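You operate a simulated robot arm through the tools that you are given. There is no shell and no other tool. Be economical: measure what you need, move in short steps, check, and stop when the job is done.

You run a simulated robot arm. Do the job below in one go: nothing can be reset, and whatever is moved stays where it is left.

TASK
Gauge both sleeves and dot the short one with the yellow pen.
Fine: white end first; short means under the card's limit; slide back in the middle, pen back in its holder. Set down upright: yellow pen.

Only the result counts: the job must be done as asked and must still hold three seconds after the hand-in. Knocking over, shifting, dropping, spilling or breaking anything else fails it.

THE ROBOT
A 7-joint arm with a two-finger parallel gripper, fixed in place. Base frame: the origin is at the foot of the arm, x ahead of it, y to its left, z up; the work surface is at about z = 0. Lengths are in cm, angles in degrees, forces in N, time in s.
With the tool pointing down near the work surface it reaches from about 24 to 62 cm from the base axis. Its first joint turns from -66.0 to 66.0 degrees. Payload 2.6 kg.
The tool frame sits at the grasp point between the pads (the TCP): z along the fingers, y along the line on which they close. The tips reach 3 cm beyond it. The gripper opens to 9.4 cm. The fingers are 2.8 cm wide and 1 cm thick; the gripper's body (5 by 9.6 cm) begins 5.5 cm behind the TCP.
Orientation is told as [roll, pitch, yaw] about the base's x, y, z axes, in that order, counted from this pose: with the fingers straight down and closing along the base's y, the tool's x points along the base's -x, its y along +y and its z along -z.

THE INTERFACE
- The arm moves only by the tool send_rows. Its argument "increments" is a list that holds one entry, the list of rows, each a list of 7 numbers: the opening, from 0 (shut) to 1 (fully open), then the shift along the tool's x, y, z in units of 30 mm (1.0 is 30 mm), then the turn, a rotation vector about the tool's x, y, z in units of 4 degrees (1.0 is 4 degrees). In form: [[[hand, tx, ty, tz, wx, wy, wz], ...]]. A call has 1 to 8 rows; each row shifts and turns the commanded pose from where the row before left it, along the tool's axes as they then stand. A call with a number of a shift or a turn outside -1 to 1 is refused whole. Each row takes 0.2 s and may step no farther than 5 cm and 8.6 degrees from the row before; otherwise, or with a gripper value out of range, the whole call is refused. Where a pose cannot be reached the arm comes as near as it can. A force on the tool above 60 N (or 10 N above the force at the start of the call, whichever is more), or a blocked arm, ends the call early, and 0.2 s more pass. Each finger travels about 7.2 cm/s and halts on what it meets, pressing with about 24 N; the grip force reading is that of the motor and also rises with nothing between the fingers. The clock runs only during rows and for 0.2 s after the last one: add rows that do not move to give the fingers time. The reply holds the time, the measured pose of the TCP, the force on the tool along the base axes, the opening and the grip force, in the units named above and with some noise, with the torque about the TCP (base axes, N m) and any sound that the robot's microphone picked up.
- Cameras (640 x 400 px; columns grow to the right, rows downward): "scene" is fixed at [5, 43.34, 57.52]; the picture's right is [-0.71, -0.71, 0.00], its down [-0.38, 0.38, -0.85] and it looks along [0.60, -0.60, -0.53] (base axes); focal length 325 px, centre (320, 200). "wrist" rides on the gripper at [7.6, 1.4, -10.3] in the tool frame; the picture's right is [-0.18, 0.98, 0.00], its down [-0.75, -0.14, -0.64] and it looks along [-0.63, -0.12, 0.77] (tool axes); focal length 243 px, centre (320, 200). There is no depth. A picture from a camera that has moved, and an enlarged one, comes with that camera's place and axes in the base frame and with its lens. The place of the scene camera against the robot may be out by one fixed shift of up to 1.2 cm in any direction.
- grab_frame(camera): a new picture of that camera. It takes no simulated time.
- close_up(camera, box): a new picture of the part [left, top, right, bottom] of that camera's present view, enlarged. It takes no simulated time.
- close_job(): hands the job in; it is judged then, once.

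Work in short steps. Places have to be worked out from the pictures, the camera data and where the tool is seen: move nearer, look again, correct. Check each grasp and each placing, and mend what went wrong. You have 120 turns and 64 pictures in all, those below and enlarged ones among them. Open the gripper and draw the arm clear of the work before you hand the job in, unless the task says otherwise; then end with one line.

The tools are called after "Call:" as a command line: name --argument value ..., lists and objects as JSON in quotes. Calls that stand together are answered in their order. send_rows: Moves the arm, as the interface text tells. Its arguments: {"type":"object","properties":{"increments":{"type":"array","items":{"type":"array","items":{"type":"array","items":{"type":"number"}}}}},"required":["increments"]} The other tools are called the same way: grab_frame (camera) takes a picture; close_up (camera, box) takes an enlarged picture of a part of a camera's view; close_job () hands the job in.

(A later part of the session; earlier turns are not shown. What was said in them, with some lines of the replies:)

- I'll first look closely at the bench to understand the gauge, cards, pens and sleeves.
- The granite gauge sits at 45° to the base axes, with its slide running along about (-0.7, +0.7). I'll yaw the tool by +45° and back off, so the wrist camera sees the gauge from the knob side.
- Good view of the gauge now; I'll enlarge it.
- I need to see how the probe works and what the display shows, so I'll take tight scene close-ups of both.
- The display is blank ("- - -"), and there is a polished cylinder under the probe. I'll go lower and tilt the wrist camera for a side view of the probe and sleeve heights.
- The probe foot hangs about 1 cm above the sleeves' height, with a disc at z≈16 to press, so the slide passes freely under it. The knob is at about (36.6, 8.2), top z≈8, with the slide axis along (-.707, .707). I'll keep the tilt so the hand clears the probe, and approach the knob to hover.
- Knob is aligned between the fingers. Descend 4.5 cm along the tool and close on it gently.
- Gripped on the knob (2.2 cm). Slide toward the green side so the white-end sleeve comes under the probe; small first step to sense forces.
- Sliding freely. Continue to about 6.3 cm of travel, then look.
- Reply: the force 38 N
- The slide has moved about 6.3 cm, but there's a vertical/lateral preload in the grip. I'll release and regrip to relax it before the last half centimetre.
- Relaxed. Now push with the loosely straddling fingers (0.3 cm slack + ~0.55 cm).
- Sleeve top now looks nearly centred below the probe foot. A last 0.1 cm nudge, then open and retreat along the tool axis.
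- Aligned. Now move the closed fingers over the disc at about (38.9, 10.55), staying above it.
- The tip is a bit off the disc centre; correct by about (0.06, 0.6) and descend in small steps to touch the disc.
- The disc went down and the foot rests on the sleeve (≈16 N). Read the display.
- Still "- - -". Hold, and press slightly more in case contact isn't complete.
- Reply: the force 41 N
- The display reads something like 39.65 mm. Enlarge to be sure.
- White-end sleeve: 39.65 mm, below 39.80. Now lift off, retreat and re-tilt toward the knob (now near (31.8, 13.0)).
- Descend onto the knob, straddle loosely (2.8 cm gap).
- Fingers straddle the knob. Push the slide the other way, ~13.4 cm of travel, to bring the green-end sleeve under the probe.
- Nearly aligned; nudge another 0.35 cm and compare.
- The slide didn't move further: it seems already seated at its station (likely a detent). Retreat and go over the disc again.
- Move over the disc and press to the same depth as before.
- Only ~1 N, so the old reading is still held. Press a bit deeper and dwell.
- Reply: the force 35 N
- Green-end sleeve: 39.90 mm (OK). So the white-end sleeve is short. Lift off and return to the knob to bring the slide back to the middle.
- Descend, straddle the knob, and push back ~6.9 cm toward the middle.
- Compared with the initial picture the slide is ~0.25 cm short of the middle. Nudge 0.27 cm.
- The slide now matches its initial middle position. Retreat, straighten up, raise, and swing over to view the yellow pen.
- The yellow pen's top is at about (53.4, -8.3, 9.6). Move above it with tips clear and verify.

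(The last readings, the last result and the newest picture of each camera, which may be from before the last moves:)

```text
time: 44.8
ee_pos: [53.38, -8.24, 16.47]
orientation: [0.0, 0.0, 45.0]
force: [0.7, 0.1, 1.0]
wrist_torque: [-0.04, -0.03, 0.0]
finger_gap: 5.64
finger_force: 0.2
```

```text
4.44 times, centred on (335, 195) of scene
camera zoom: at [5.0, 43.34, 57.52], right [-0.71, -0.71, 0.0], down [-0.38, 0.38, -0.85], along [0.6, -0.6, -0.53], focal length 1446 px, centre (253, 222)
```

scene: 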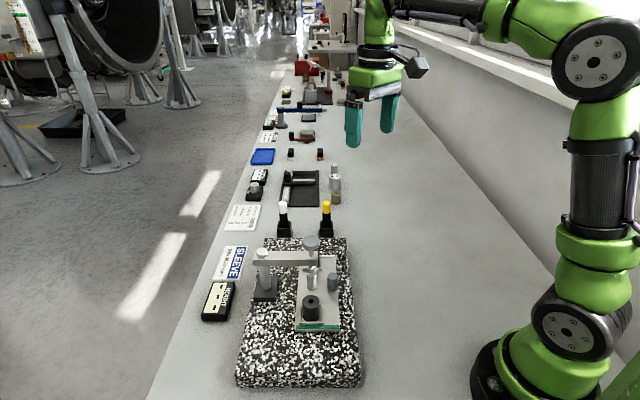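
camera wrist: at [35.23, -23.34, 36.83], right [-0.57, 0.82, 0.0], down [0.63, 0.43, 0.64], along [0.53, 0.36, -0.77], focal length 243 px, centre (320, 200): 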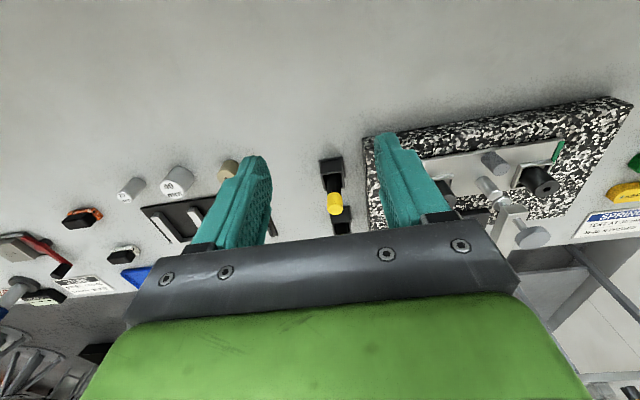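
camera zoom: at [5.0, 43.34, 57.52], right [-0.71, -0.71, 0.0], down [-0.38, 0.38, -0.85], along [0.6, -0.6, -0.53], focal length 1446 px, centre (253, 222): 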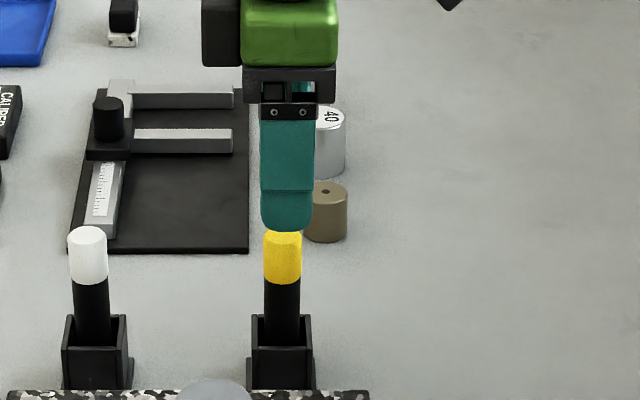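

The pen is ~0.5 cm farther out than the fingers' midline. Correct, descend to grip the body with tips above the holder rim, and close.

Call:
send_rows --increments '[[[0.6, -0.17, 0, 0.3, 0, 0, 0], [0.6, 0, 0, 0.8, 0, 0, 0], [0.6, 0, 0, 0.8, 0, 0, 0], [0.6, 0, 0, 0.7, 0, 0, 0], [0.6, 0, 0, 0.35, 0, 0, 0]]]'

Call:
close_up --camera "scene" --box '[270, 150, 400, 240]'

Call:
close_up --camera "wrist" --box '[220, 60, 420, 230]'

```text
time: 46.0
ee_pos: [53.65, -7.85, 7.5]
orientation: [0.0, 0.0, 45.0]
force: [0.4, -0.6, 0.7]
wrist_torque: [-0.04, -0.02, -0.01]
finger_gap: 5.63
finger_force: 0.1
```

```text
4.44 times, centred on (335, 195) of scene
camera zoom: at [5.0, 43.34, 57.52], right [-0.71, -0.71, 0.0], down [-0.38, 0.38, -0.85], along [0.6, -0.6, -0.53], focal length 1446 px, centre (253, 222)
```

zoom: 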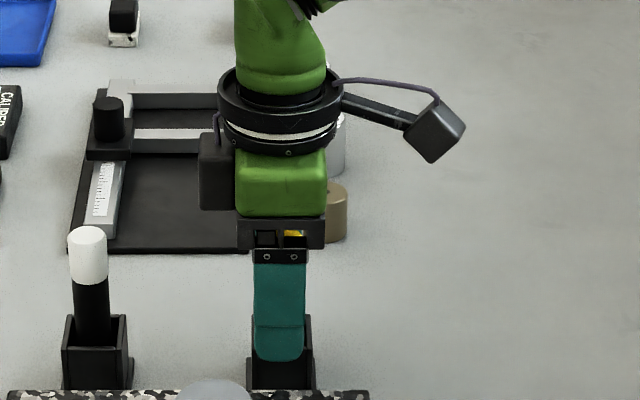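

```text
2.35 times, centred on (320, 145) of wrist
camera zoom: at [47.16, -12.49, 17.75], right [-0.56, 0.83, 0.0], down [0.63, 0.43, 0.64], along [0.53, 0.36, -0.77], focal length 571 px, centre (320, 329)
```

zoom: 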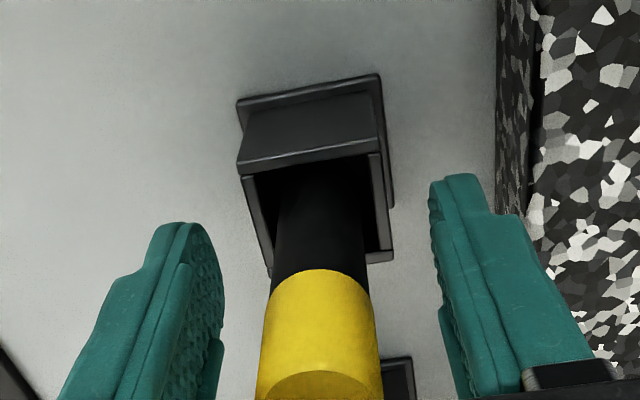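

Fingers straddle the pen correctly. Close to grip.

Call:
send_rows --increments '[[[0.45, 0, 0, 0, 0, 0, 0], [0.3, 0, 0, 0, 0, 0, 0], [0.1, 0, 0, 0, 0, 0, 0], [0.1, 0, 0, 0, 0, 0, 0], [0.1, 0, 0, 0, 0, 0, 0]]]'

```text
time: 47.2
ee_pos: [53.6, -7.93, 7.52]
orientation: [0.0, 0.1, 45.0]
force: [0.8, 0.3, 0.8]
wrist_torque: [-0.01, 0.0, 0.05]
finger_gap: 2.17
finger_force: 23.9
```

Gripped at 2.17 cm. Lift straight up 12 cm and look at the pen.

Call:
send_rows --increments '[[[0.1, 0, 0, -0.3, 0, 0, 0], [0.1, 0, 0, -0.6, 0, 0, 0], [0.1, 0, 0, -0.8, 0, 0, 0], [0.1, 0, 0, -0.8, 0, 0, 0], [0.1, 0, 0, -0.8, 0, 0, 0], [0.1, 0, 0, -0.7, 0, 0, 0]]]'

Call:
close_up --camera "scene" --box '[260, 120, 400, 240]'

```text
time: 48.6
ee_pos: [53.66, -8.01, 19.54]
orientation: [0.0, -0.1, 44.9]
force: [-0.8, 0.3, -0.8]
wrist_torque: [-0.04, 0.03, -0.01]
finger_gap: 2.17
finger_force: 24.0
```

```text
3.33 times, centred on (330, 180) of scene
camera zoom: at [5.0, 43.34, 57.52], right [-0.71, -0.71, 0.0], down [-0.38, 0.38, -0.85], along [0.6, -0.6, -0.53], focal length 1084 px, centre (287, 267)
```

zoom: 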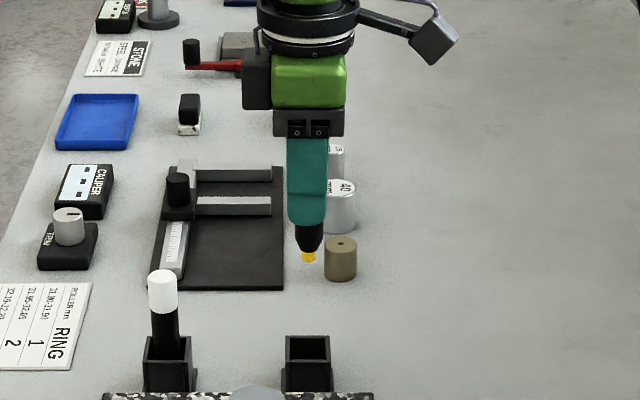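

Pen is held upright with the yellow tip ~6.5 cm below the TCP. Carry it above the white-end sleeve's annulus, aiming near (44.45, 5.0).

Call:
send_rows --increments '[[[0.1, -0.12, 0.6, 0, 0, 0, 0], [0.1, -0.12, 0.8, 0, 0, 0, 0], [0.1, -0.12, 0.8, 0, 0, 0, 0], [0.1, -0.12, 0.8, 0, 0, 0, 0], [0.1, -0.12, 0.8, 0, 0, 0, 0], [0.1, -0.12, 0.8, 0, 0, 0, 0], [0.1, -0.11, 0.63, 0, 0, 0, 0], [0.1, 0, 0, 0, 0, 0, 0]]]'

Call:
send_rows --increments '[[[0.1, 0, 0, 0.4, 0, 0, 0], [0.1, 0, 0, 0.3, 0, 0, 0], [0.1, 0, 0, 0, 0, 0, 0]]]'

Call:
close_up --camera "scene" --box '[290, 200, 380, 270]'

Call:
close_up --camera "wrist" --box '[220, 40, 420, 200]'

```text
time: 50.4
ee_pos: [44.31, 4.96, 19.4]
orientation: [0.0, 0.0, 45.0]
force: [0.0, 0.0, -0.6]
wrist_torque: [0.01, 0.06, 0.01]
finger_gap: 2.15
finger_force: 24.1
```

```text
time: 51.2
ee_pos: [44.23, 4.91, 17.31]
orientation: [0.0, -0.1, 44.9]
force: [0.9, -0.4, -0.3]
wrist_torque: [0.04, 0.03, 0.01]
finger_gap: 2.18
finger_force: 23.6
```

```text
5.71 times, centred on (335, 235) of scene
camera zoom: at [5.0, 43.34, 57.52], right [-0.71, -0.71, 0.0], down [-0.38, 0.38, -0.85], along [0.6, -0.6, -0.53], focal length 1859 px, centre (234, 0)
```

zoom: 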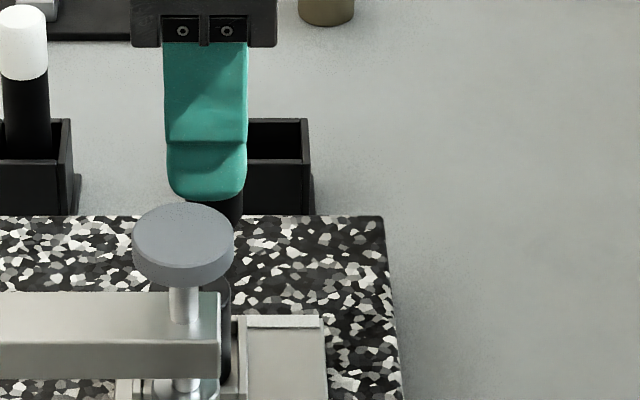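

```text
2.50 times, centred on (320, 120) of wrist
camera zoom: at [37.88, 0.4, 27.57], right [-0.56, 0.83, 0.0], down [0.63, 0.43, 0.64], along [0.53, 0.36, -0.77], focal length 606 px, centre (320, 400)
```

zoom: 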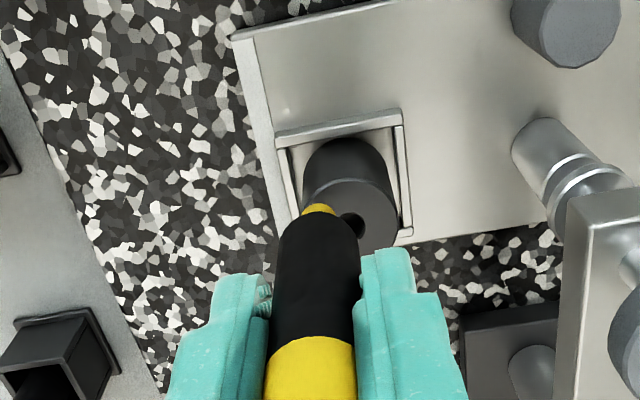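

The pen tip would land near the sleeve's rim on the camera side. Shift ~0.7 cm outward (+x,+y), descend 0.9 cm and check.

Call:
send_rows --increments '[[[0.1, -0.243, 0.02, 0, 0, 0, 0], [0.1, 0, 0, 0.15, 0, 0, 0], [0.1, 0, 0, 0.15, 0, 0, 0], [0.1, 0, 0, 0, 0, 0, 0]]]'

Call:
close_up --camera "wrist" --box '[270, 60, 370, 140]'

```text
time: 52.2
ee_pos: [44.78, 5.44, 16.37]
orientation: [0.1, 0.0, 45.0]
force: [0.1, 0.7, -0.6]
wrist_torque: [0.0, 0.03, 0.01]
finger_gap: 2.17
finger_force: 23.9
```

```text
5.00 times, centred on (320, 100) of wrist
camera zoom: at [38.43, 0.9, 26.63], right [-0.56, 0.83, 0.0], down [0.63, 0.43, 0.64], along [0.53, 0.36, -0.77], focal length 1213 px, centre (320, 700)
```

zoom: 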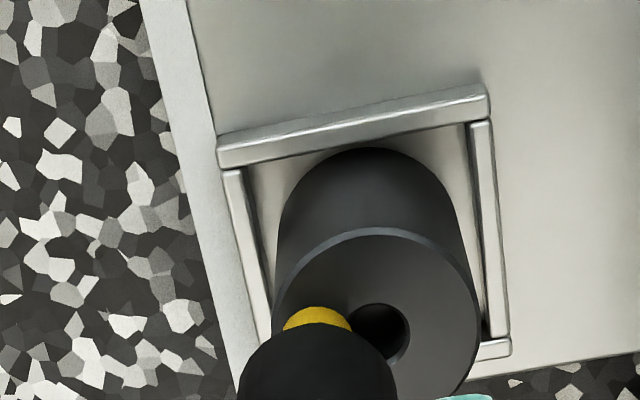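

The tip will land ~1.0 cm from the sleeve's centre, well on the annulus. Descend in small steps until contact.

Call:
send_rows --increments '[[[0.1, 0, 0, 0.1, 0, 0, 0], [0.1, 0, 0, 0.05, 0, 0, 0], [0.1, 0, 0, 0, 0, 0, 0]]]'

```text
time: 53.0
ee_pos: [44.83, 5.37, 16.12]
orientation: [-0.1, -0.1, 45.1]
force: [-2.0, -1.8, 11.1]
wrist_torque: [-0.14, 0.12, 0.0]
finger_gap: 2.16
finger_force: 23.8
```

Contact at 11 N. Lift off and look for the dot.

Call:
send_rows --increments '[[[0.1, 0, 0, 0, 0, 0, 0], [0.1, 0, 0, -0.3, 0, 0, 0], [0.1, 0, 0, -0.7, 0, 0, 0], [0.1, 0, 0, -0.4, 0, 0, 0]]]'

Call:
close_up --camera "wrist" --box '[280, 80, 400, 160]'

```text
time: 54.0
ee_pos: [44.94, 5.43, 20.17]
orientation: [0.0, 0.1, 45.0]
force: [-0.1, -0.2, -0.4]
wrist_torque: [-0.01, 0.04, 0.01]
finger_gap: 2.17
finger_force: 23.6
```

```text
5.00 times, centred on (340, 120) of wrist
camera zoom: at [38.47, 0.97, 30.54], right [-0.56, 0.83, 0.0], down [0.63, 0.43, 0.64], along [0.53, 0.36, -0.77], focal length 1213 px, centre (220, 600)
```

zoom: 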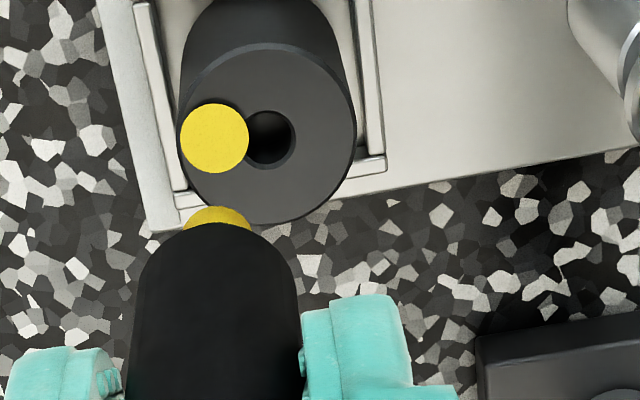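

A clear yellow dot is on the white-end sleeve. Return the pen above its holder by reversing the commanded path.

Call:
send_rows --increments '[[[0.1, 0.073, -0.65, 0, 0, 0, 0], [0.1, 0.2, -0.8, 0, 0, 0, 0], [0.1, 0.2, -0.8, 0, 0, 0, 0], [0.1, 0.2, -0.8, 0, 0, 0, 0], [0.1, 0.2, -0.8, 0, 0, 0, 0], [0.1, 0.2, -0.8, 0, 0, 0, 0], [0.1, 0, -0.6, 0, 0, 0, 0], [0.1, 0, 0, 0, 0, 0, 0]]]'

Call:
send_rows --increments '[[[0.1, 0, 0, 0.7, 0, 0, 0], [0.1, 0, 0, 0.7, 0, 0, 0], [0.1, 0, 0, 0.4, 0, 0, 0], [0.1, 0, 0, 0, 0, 0, 0]]]'

Call:
close_up --camera "wrist" --box '[250, 40, 390, 140]'

Call:
close_up --camera "scene" --box '[290, 160, 370, 230]'

```text
time: 55.8
ee_pos: [53.86, -7.88, 20.28]
orientation: [0.1, 0.0, 45.0]
force: [0.0, 1.2, -0.4]
wrist_torque: [-0.01, -0.02, -0.01]
finger_gap: 2.17
finger_force: 24.0
```

```text
time: 56.8
ee_pos: [53.64, -7.99, 14.82]
orientation: [0.0, 0.1, 45.0]
force: [0.6, 0.8, -0.9]
wrist_torque: [-0.01, 0.02, -0.02]
finger_gap: 2.15
finger_force: 23.6
```

```text
4.00 times, centred on (320, 90) of wrist
camera zoom: at [47.24, -12.38, 25.06], right [-0.56, 0.83, 0.0], down [0.63, 0.43, 0.64], along [0.53, 0.36, -0.77], focal length 970 px, centre (320, 640)
```

zoom: 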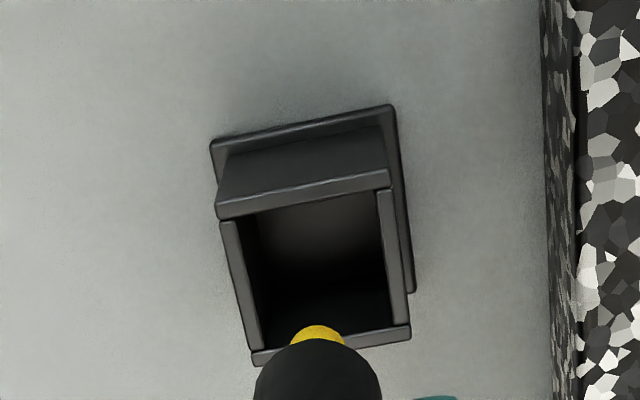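

```text
5.71 times, centred on (330, 195) of scene
camera zoom: at [5.0, 43.34, 57.52], right [-0.71, -0.71, 0.0], down [-0.38, 0.38, -0.85], along [0.6, -0.6, -0.53], focal length 1859 px, centre (263, 229)
```

zoom: 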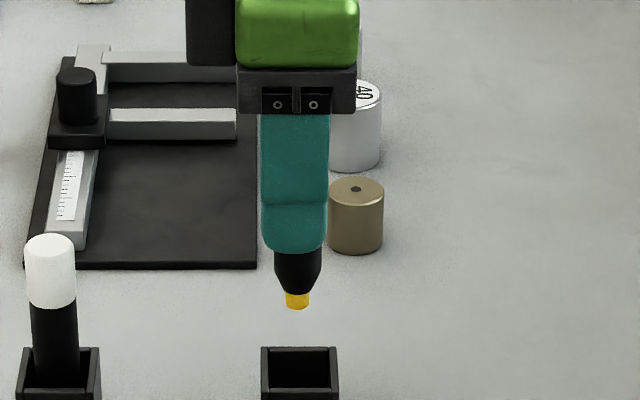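

Tip is aligned over the holder opening. Lower to near the original grip height, checking force.

Call:
send_rows --increments '[[[0.1, 0, 0, 0.6, 0, 0, 0], [0.1, 0, 0, 0.6, 0, 0, 0], [0.1, 0, 0, 0.6, 0, 0, 0], [0.1, 0, 0, 0.4, 0, 0, 0], [0.1, 0, 0, 0.18, 0, 0, 0], [0.1, 0, 0, 0, 0, 0, 0]]]'

Call:
close_up --camera "scene" --box '[290, 160, 370, 230]'

```text
time: 58.2
ee_pos: [53.6, -7.98, 7.66]
orientation: [0.0, 0.0, 45.0]
force: [0.9, -0.6, 0.2]
wrist_torque: [-0.02, 0.0, 0.01]
finger_gap: 2.19
finger_force: 24.7
```

```text
5.71 times, centred on (330, 195) of scene
camera zoom: at [5.0, 43.34, 57.52], right [-0.71, -0.71, 0.0], down [-0.38, 0.38, -0.85], along [0.6, -0.6, -0.53], focal length 1859 px, centre (263, 229)
```

zoom: 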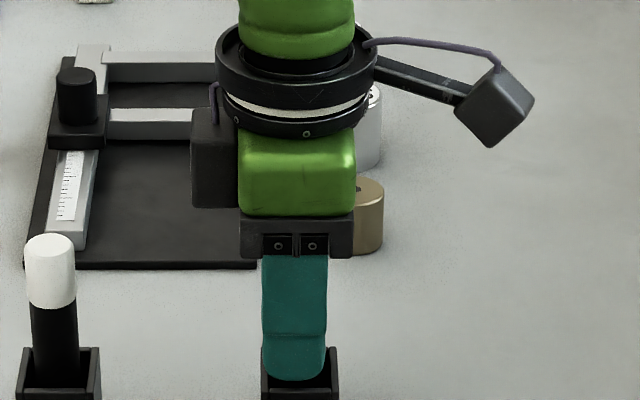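

The pen is in the holder without resistance. Lower the last 0.15 cm until it touches.

Call:
send_rows --increments '[[[0.1, 0, 0, 0.05, 0, 0, 0], [0.1, 0, 0, 0, 0, 0, 0]]]'

```text
time: 58.8
ee_pos: [53.78, -7.99, 7.51]
orientation: [-0.1, -0.1, 44.9]
force: [0.1, 1.1, -0.1]
wrist_torque: [0.02, 0.0, 0.02]
finger_gap: 2.16
finger_force: 23.7
```

Call:
send_rows --increments '[[[0.1, 0, 0, 0.04, 0, 0, 0], [0.1, 0, 0, 0, 0, 0, 0]]]'

```text
time: 59.4
ee_pos: [53.66, -8.05, 7.46]
orientation: [-0.1, -0.1, 45.0]
force: [-0.6, 0.8, 5.3]
wrist_torque: [0.05, 0.08, -0.01]
finger_gap: 2.17
finger_force: 24.3
```

Contact with the holder floor (5 N). Release gradually and rise straight up.

Call:
send_rows --increments '[[[0.3, 0, 0, 0, 0, 0, 0], [0.45, 0, 0, 0, 0, 0, 0], [0.6, 0, 0, 0, 0, 0, 0], [0.6, 0, 0, -0.3, 0, 0, 0], [0.6, 0, 0, -0.8, 0, 0, 0], [0.6, 0, 0, -1, 0, 0, 0], [0.6, 0, 0, -1, 0, 0, 0], [0.6, 0, 0, -1, 0, 0, 0]]]'

Call:
send_rows --increments '[[[0.6, 0.7, 0, -1, 0, 0, 0], [0.6, 0.7, -0.3, -0.7, 0, 0, 0], [0.6, 0.9, -0.3, -0.5, 0, 0, 0], [0.6, 0.9, 0, 0, 0, 0, 0], [0.6, 0, 0, 0, 0, 0, 0]]]'

Call:
close_up --camera "scene" --box '[190, 150, 430, 340]'

Call:
grab_frame --camera "wrist"

```text
time: 61.2
ee_pos: [53.59, -8.16, 19.85]
orientation: [-0.1, 0.0, 45.0]
force: [0.6, 0.7, 0.1]
wrist_torque: [0.01, 0.0, 0.0]
finger_gap: 5.66
finger_force: 0.1
```

```text
time: 62.4
ee_pos: [48.18, -16.08, 26.33]
orientation: [-0.1, -0.1, 45.0]
force: [0.5, 0.6, -0.2]
wrist_torque: [0.04, 0.04, -0.01]
finger_gap: 5.63
finger_force: 0.1
```

```text
2.11 times, centred on (310, 245) of scene
camera zoom: at [5.0, 43.34, 57.52], right [-0.71, -0.71, 0.0], down [-0.38, 0.38, -0.85], along [0.6, -0.6, -0.53], focal length 685 px, centre (341, 105)
```

zoom: 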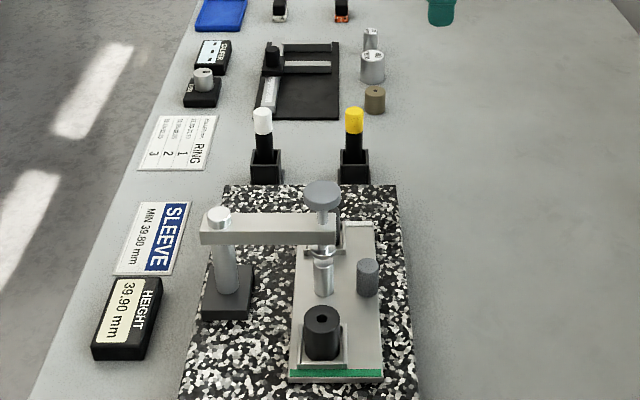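

```text
16 pictures are left
camera wrist: at [41.69, -20.62, 36.63], right [-0.57, 0.82, 0.0], down [0.63, 0.43, 0.64], along [0.53, 0.36, -0.77], focal length 243 px, centre (320, 200)
```

wrist: 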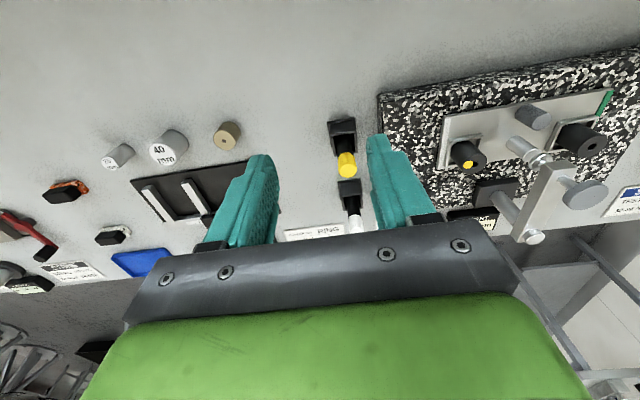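

The pen is upright in its holder, the dot is present and the arm is clear. One last check that the slide sits in the middle, using the same crop as the initial picture.

Call:
close_up --camera "scene" --box '[235, 225, 365, 335]'

Call:
close_up --camera "scene" --box '[300, 230, 364, 300]'

```text
3.64 times, centred on (300, 280) of scene
camera zoom: at [5.0, 43.34, 57.52], right [-0.71, -0.71, 0.0], down [-0.38, 0.38, -0.85], along [0.6, -0.6, -0.53], focal length 1183 px, centre (393, -91)
```

zoom: 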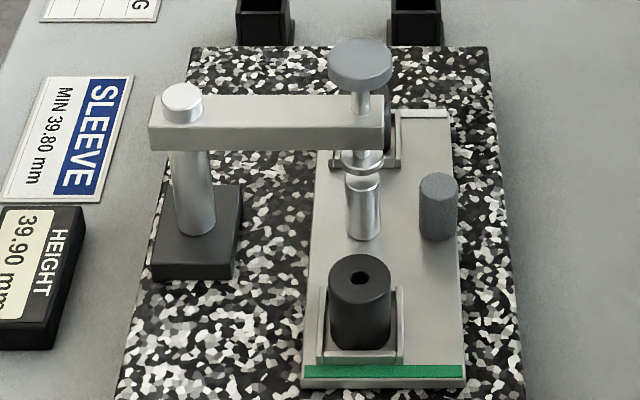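

```text
5.71 times, centred on (332, 265) of scene
camera zoom: at [5.0, 43.34, 57.52], right [-0.71, -0.71, 0.0], down [-0.38, 0.38, -0.85], along [0.6, -0.6, -0.53], focal length 1859 px, centre (251, -171)
```

zoom: 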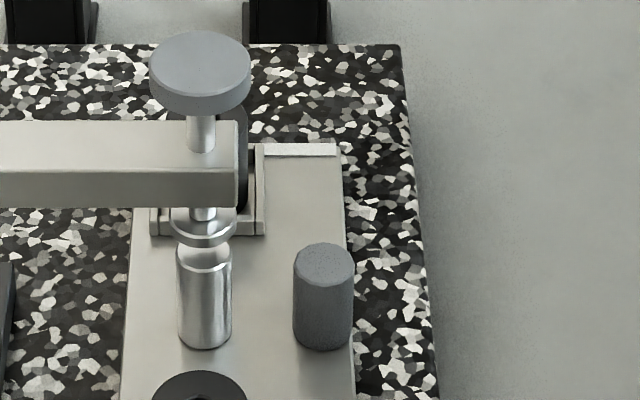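

The slide matches its starting picture, so everything is in place. Handing in.

Call:
close_job

```text
The job is handed in.
```

I gauged both sleeves, white end first: the white one read 39.65 mm, under the 39.80 mm limit, and now has a yellow dot, while the green one read 39.90 mm and passes; the slide is back in the middle and the yellow pen is upright in its holder.
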